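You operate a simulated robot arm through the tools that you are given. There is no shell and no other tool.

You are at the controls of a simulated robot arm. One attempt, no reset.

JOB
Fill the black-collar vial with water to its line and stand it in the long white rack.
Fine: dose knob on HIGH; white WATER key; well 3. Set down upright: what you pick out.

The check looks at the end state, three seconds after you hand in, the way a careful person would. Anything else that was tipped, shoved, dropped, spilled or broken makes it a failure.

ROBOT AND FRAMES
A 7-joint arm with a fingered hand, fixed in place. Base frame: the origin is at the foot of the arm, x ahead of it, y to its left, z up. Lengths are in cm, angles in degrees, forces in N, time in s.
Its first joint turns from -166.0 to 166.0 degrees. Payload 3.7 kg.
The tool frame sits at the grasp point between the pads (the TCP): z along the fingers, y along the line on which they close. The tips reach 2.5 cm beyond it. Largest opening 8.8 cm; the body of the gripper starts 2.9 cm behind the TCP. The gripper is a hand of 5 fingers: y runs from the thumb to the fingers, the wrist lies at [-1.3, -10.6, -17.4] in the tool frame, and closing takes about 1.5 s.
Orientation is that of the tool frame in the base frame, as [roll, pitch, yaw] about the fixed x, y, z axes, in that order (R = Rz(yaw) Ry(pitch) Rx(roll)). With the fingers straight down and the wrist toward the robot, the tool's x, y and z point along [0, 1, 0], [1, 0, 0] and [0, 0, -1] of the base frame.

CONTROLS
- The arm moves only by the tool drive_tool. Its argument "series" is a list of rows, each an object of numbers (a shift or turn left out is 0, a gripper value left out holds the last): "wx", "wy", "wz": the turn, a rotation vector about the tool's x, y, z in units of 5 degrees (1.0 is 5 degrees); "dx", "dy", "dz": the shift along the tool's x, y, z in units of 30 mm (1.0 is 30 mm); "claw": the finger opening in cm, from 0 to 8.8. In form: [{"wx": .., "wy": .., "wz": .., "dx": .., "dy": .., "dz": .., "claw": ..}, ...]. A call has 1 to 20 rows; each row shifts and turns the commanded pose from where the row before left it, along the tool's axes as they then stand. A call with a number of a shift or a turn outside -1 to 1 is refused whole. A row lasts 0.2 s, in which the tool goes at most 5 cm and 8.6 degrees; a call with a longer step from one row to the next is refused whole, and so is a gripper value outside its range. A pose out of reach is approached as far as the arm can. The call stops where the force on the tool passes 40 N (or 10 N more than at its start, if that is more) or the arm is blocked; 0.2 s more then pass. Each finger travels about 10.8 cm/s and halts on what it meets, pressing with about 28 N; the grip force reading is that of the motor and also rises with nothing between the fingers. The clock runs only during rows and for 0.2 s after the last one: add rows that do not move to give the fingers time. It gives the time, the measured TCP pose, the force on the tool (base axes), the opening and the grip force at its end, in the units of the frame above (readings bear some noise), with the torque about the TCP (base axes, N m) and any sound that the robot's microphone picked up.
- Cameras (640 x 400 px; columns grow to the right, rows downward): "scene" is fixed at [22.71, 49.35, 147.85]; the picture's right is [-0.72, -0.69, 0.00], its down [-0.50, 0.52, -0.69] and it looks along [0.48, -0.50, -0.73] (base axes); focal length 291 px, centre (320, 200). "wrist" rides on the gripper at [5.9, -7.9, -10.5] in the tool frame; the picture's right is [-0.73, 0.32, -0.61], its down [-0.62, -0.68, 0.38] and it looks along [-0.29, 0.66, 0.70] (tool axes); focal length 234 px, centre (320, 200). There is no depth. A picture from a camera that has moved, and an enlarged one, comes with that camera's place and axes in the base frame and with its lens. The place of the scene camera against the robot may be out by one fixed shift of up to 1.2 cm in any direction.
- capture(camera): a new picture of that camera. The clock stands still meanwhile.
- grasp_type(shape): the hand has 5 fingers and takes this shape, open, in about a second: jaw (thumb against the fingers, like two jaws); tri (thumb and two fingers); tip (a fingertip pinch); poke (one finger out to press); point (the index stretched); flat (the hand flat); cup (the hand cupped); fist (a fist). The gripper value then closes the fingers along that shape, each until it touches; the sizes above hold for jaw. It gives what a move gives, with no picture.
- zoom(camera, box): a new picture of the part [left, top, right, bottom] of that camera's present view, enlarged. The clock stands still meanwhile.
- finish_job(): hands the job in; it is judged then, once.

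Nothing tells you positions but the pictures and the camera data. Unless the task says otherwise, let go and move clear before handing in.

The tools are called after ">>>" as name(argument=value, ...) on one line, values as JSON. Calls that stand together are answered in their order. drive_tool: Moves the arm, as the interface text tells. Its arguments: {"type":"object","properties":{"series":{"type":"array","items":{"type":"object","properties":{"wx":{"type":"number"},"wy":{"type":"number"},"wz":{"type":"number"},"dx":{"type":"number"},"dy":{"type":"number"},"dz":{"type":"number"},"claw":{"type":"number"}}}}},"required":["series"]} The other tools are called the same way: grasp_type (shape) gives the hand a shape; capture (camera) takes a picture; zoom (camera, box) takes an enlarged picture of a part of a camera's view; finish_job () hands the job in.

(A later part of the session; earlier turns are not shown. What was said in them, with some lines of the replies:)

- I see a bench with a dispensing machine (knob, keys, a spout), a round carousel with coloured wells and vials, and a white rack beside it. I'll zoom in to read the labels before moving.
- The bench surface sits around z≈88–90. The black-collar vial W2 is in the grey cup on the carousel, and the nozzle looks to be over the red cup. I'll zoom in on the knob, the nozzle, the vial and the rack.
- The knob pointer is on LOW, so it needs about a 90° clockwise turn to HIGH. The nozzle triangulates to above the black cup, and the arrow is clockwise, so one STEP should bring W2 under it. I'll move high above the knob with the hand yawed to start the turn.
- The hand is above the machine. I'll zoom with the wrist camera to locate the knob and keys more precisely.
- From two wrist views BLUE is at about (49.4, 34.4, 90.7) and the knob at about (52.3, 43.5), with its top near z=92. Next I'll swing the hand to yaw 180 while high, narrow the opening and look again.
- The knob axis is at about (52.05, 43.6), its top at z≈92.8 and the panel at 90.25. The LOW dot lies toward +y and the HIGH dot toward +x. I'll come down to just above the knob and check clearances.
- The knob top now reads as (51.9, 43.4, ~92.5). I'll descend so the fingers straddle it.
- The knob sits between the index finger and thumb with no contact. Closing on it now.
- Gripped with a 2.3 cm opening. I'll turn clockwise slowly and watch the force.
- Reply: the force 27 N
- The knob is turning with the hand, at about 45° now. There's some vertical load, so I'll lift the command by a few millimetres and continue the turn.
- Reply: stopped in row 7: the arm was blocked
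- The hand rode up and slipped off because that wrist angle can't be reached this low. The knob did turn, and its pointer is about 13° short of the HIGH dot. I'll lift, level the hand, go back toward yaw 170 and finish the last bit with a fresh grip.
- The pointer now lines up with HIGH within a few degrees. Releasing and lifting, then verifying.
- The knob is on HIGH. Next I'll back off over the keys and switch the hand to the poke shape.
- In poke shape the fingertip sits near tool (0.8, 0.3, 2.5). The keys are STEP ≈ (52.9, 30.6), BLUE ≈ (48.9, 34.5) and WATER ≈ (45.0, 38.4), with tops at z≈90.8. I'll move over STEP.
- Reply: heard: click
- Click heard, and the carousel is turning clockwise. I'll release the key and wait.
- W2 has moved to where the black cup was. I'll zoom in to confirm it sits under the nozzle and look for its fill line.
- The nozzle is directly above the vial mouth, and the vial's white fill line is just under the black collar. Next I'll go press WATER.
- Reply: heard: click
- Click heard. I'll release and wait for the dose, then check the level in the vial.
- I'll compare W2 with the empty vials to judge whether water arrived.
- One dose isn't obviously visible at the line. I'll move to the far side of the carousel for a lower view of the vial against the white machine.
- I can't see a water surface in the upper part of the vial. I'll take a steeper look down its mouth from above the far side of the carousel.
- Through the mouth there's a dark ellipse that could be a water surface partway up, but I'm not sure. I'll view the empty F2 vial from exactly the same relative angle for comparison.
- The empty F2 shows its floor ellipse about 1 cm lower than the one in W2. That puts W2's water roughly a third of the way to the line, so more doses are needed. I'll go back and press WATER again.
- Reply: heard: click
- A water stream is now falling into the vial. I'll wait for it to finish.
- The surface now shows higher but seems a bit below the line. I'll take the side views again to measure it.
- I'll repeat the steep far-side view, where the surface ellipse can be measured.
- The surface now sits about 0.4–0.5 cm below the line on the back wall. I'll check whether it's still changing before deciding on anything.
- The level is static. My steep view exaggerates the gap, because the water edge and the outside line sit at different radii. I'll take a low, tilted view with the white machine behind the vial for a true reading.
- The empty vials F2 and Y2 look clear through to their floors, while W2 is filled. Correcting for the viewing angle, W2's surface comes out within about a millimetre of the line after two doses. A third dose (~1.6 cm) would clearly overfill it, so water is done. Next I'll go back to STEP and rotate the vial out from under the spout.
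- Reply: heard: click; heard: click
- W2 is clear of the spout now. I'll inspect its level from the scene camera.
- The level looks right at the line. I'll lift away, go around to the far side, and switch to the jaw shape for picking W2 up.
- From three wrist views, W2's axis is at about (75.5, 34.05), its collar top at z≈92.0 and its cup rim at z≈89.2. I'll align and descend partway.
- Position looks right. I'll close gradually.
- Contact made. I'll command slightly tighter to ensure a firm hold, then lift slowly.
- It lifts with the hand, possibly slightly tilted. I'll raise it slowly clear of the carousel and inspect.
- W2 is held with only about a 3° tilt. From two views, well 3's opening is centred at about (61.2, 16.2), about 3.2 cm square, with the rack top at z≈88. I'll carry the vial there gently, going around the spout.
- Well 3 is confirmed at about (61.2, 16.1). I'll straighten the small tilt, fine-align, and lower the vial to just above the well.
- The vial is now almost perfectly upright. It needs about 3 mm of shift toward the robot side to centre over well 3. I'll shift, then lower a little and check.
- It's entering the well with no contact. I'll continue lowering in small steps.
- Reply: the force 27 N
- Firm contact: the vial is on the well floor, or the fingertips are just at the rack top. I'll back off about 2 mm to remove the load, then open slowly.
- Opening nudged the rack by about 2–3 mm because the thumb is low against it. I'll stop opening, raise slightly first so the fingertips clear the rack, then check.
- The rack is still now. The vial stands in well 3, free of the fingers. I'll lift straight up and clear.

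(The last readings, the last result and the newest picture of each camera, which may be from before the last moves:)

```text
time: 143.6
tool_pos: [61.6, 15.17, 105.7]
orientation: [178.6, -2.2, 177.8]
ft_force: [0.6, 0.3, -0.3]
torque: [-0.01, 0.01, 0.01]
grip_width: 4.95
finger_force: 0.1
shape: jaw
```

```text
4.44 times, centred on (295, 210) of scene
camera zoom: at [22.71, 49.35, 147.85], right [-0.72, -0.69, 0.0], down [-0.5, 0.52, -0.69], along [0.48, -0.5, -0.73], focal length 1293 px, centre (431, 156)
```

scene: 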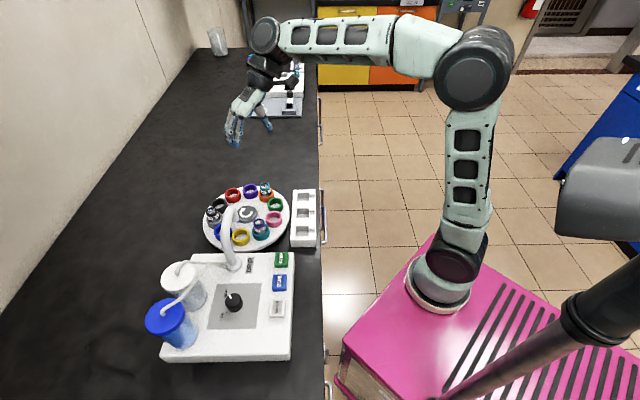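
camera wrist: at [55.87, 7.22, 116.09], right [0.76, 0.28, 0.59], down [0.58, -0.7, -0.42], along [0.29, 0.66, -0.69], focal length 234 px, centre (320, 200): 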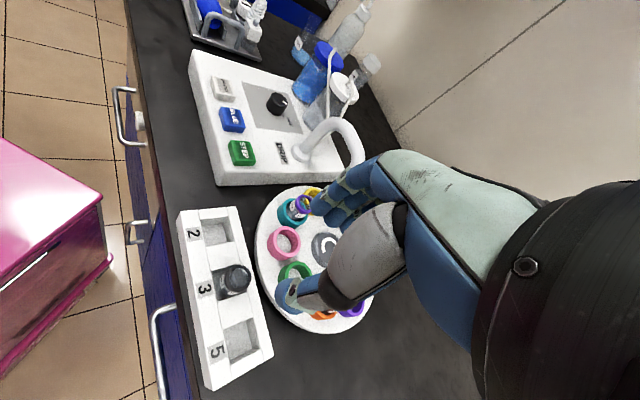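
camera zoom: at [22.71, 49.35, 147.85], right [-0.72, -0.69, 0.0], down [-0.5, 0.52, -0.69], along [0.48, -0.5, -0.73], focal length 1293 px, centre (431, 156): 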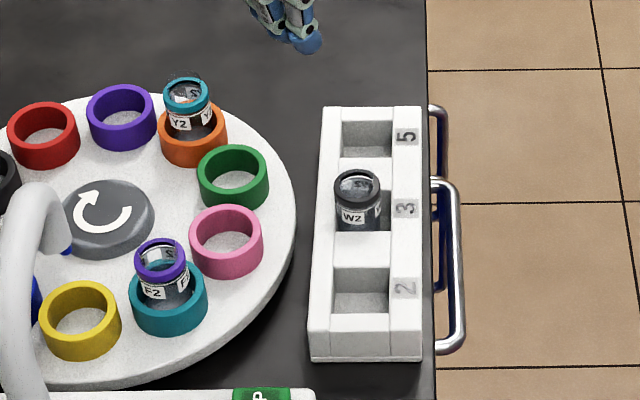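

>>> zoom(camera="wrist", box=[200, 245, 270, 315])

>>> zoom(camera="scene", box=[290, 195, 316, 220])

>>> zoom(camera="wrist", box=[218, 258, 254, 298])

```text
5.71 times, centred on (235, 280) of wrist
camera zoom: at [55.87, 7.22, 116.09], right [0.76, 0.28, 0.59], down [0.58, -0.7, -0.42], along [0.29, 0.66, -0.69], focal length 1338 px, centre (806, -257)
```

zoom: 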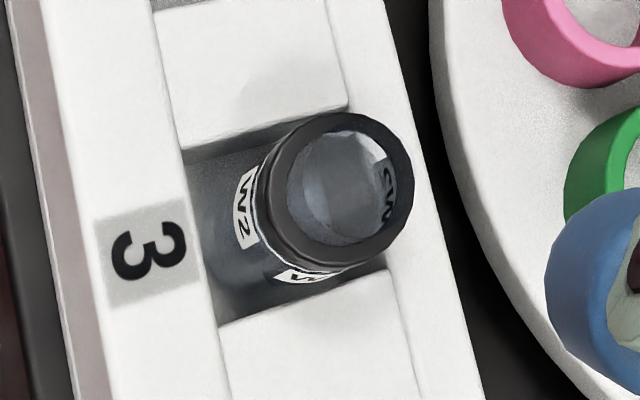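

```text
16.00 times, centred on (303, 208) of scene
camera zoom: at [22.71, 49.35, 147.85], right [-0.72, -0.69, 0.0], down [-0.5, 0.52, -0.69], along [0.48, -0.5, -0.73], focal length 4654 px, centre (592, 80)
```

zoom: 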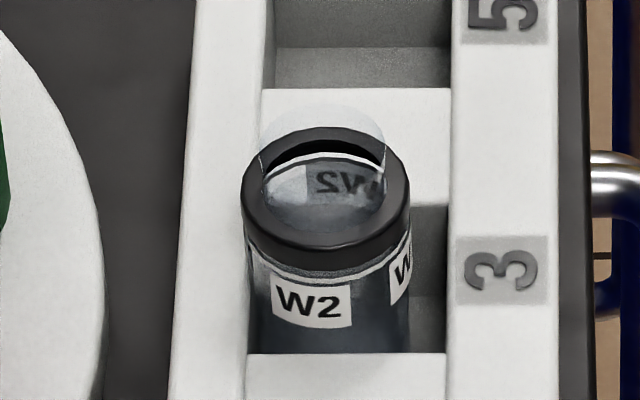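

```text
10.00 times, centred on (236, 278) of wrist
camera zoom: at [55.87, 7.22, 116.09], right [0.76, 0.28, 0.59], down [0.58, -0.7, -0.42], along [0.29, 0.66, -0.69], focal length 2342 px, centre (1160, -580)
```

zoom: 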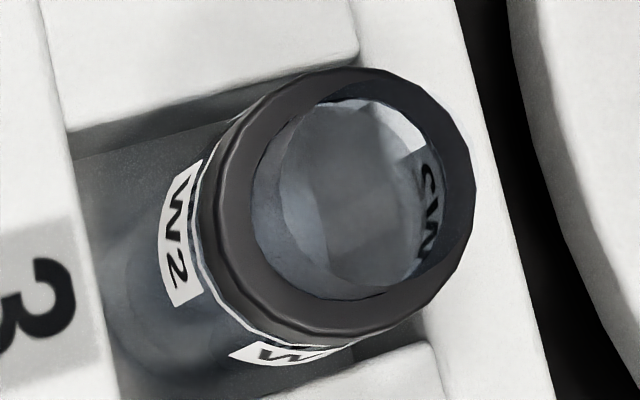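

The vial stands upright in well 3. I'll take one low-angle look at it to verify the fill level against the line before finishing.

>>> drive_tool(series=[{"wx": 0.3, "wy": -0.48}, {"dx": -0.863, "dy": -0.588}, {"dx": -0.863, "dy": -0.588}, {"dx": -0.863, "dy": -0.588}, {"dx": -0.863, "dy": -0.588}, {"dx": -0.863, "dy": -0.588}, {"dx": -0.863, "dy": -0.588}, {"wz": -0.6}, {"wz": -0.6}, {"wx": -0.85}, {"wx": -0.85}, {"wx": -0.85}, {"wx": -0.85}, {"dz": 0.8, "dy": -0.25}, {"dz": 0.8, "dy": -0.25}, {"dz": 0.8, "dy": -0.25}, {"dz": 0.8, "dy": -0.25}, {"dz": 0.6, "dy": -0.18}, {}])

>>> capture(camera="wrist")

```text
time: 147.6
tool_pos: [76.81, 4.02, 93.71]
orientation: [163.3, 0.2, -176.2]
ft_force: [1.2, 0.4, -0.1]
torque: [-0.02, -0.01, -0.01]
grip_width: 4.94
finger_force: 0.0
shape: jaw
```

```text
taken
camera wrist: at [71.65, -6.99, 101.48], right [0.71, 0.18, 0.68], down [0.66, -0.5, -0.56], along [0.24, 0.85, -0.48], focal length 234 px, centre (320, 200)
```

wrist: 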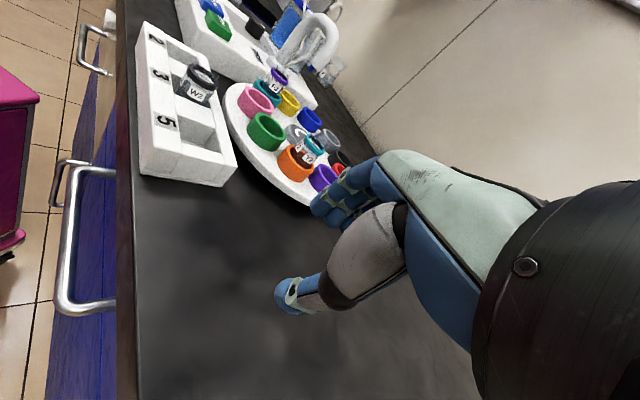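

>>> zoom(camera="wrist", box=[170, 50, 230, 115])

>>> zoom(camera="wrist", box=[182, 75, 212, 105])

>>> zoom(camera="wrist", box=[190, 60, 220, 90])

```text
6.15 times, centred on (200, 82) of wrist
camera zoom: at [71.65, -6.99, 101.48], right [0.71, 0.18, 0.68], down [0.66, -0.5, -0.56], along [0.24, 0.85, -0.48], focal length 1441 px, centre (1058, 923)
```

zoom: 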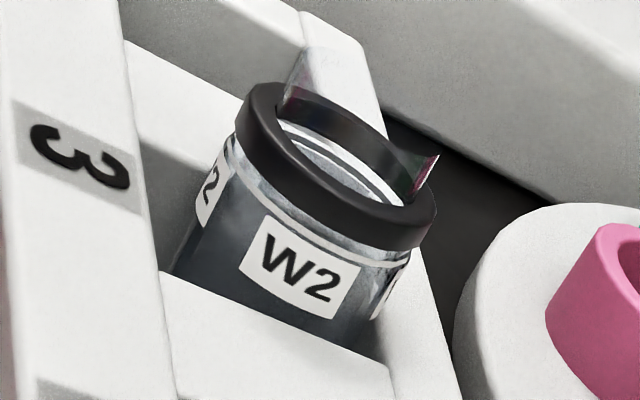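

```text
13.33 times, centred on (197, 90) of wrist
camera zoom: at [71.65, -6.99, 101.48], right [0.71, 0.18, 0.68], down [0.66, -0.5, -0.56], along [0.24, 0.85, -0.48], focal length 3122 px, centre (1960, 1667)
```

zoom: 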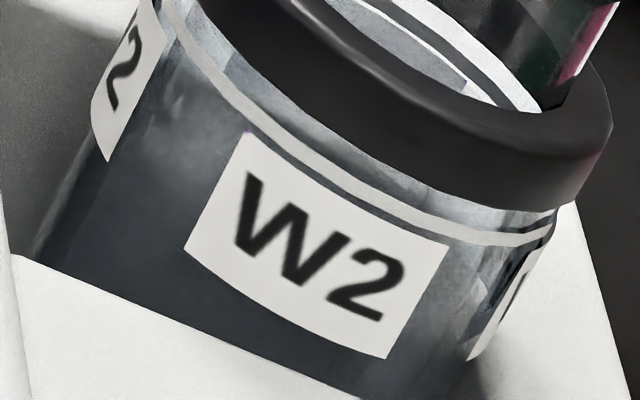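

```text
13.33 times, centred on (205, 75) of wrist
camera zoom: at [71.65, -6.99, 101.48], right [0.71, 0.18, 0.68], down [0.66, -0.5, -0.56], along [0.24, 0.85, -0.48], focal length 3122 px, centre (1853, 1867)
```

zoom: 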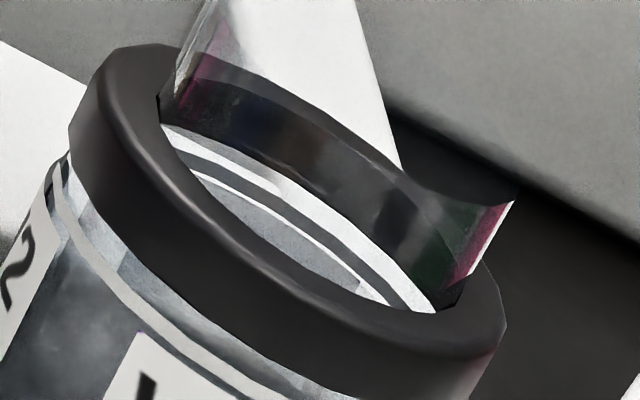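

This view settles it: the water surface meets the back wall just under the white line, within about a millimetre. I'll lift the hand clear and take a last overall look.

>>> drive_tool(series=[{"dz": -0.8, "dy": 0.24}, {"dz": -0.8, "dy": 0.24}, {"dz": -0.8, "dy": 0.24}, {"dz": -0.8, "dy": 0.24}, {"dz": -0.8, "dy": 0.24}, {"dz": -0.8, "dy": 0.24}, {"wx": 0.85}, {"wx": 0.85}, {"wx": 0.85}, {"wx": 0.85}, {}])

>>> capture(camera="scene")

>>> zoom(camera="scene", box=[190, 170, 330, 270])

>>> zoom(camera="scene", box=[140, 240, 340, 370])

```text
time: 150.0
tool_pos: [76.82, 4.24, 108.96]
orientation: [-179.9, 0.3, -176.3]
ft_force: [0.3, -0.5, 0.8]
torque: [0.0, -0.01, 0.0]
grip_width: 4.98
finger_force: 0.1
shape: jaw
```

```text
taken
```

scene: 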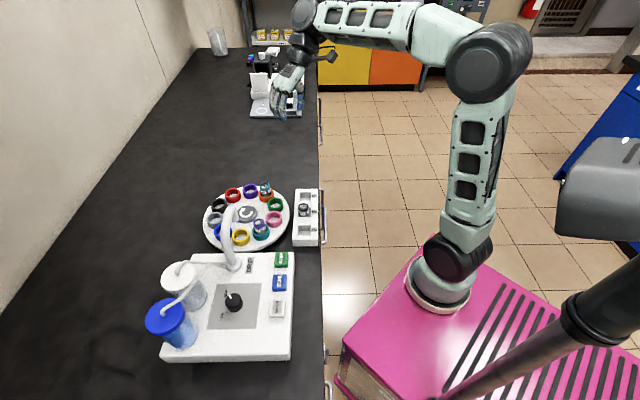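

```text
4.00 times, centred on (260, 220) of scene
camera zoom: at [22.71, 49.35, 147.85], right [-0.72, -0.69, 0.0], down [-0.5, 0.52, -0.69], along [0.48, -0.5, -0.73], focal length 1164 px, centre (560, 120)
```

zoom: 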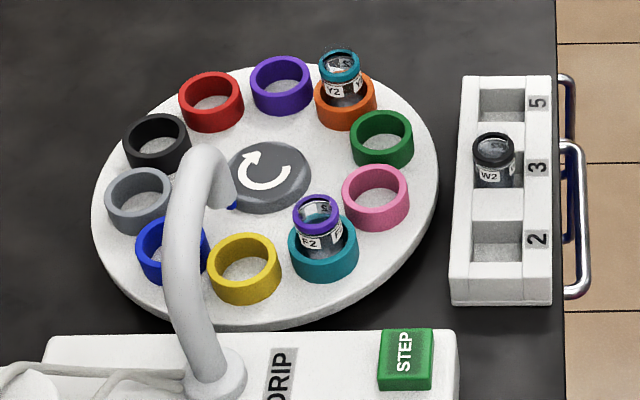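

```text
3.08 times, centred on (240, 305) of scene
camera zoom: at [22.71, 49.35, 147.85], right [-0.72, -0.69, 0.0], down [-0.5, 0.52, -0.69], along [0.48, -0.5, -0.73], focal length 895 px, centre (566, -123)
```

zoom: 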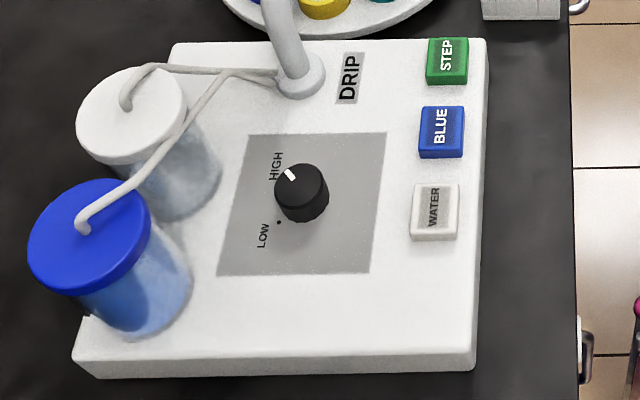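

W2 stands upright in well 3 of the long white rack, filled to its line. The knob is on HIGH, the other vials and the machine look undisturbed, and the hand is well clear. The rack itself slid about half a centimetre when I let go of the vial, but it sits flat on the bench. Handing in.

>>> finish_job()

```text
The job is handed in.
```

I filled the black-collar vial (W2) with water to its line and stood it upright in well 3 of the long white rack. The job is handed in; I haven't seen the check's result.

- **Fill:** I turned the dose knob from LOW to HIGH and pressed the white WATER key twice. From a low side view, the water surface sits about a millimetre under the white line. A third dose would have overfilled it.
- **Rack:** it slid about half a centimetre toward the bench edge when I let go of the vial, because the thumb caught it. It still sits flat on the bench, and I left it there rather than risk disturbing the vial.
- **Carousel:** I stepped it three positions in total, once to bring W2 under the nozzle and twice to clear it. The other two vials on it (F2 and Y2) were not touched, and I saw no water spilled.
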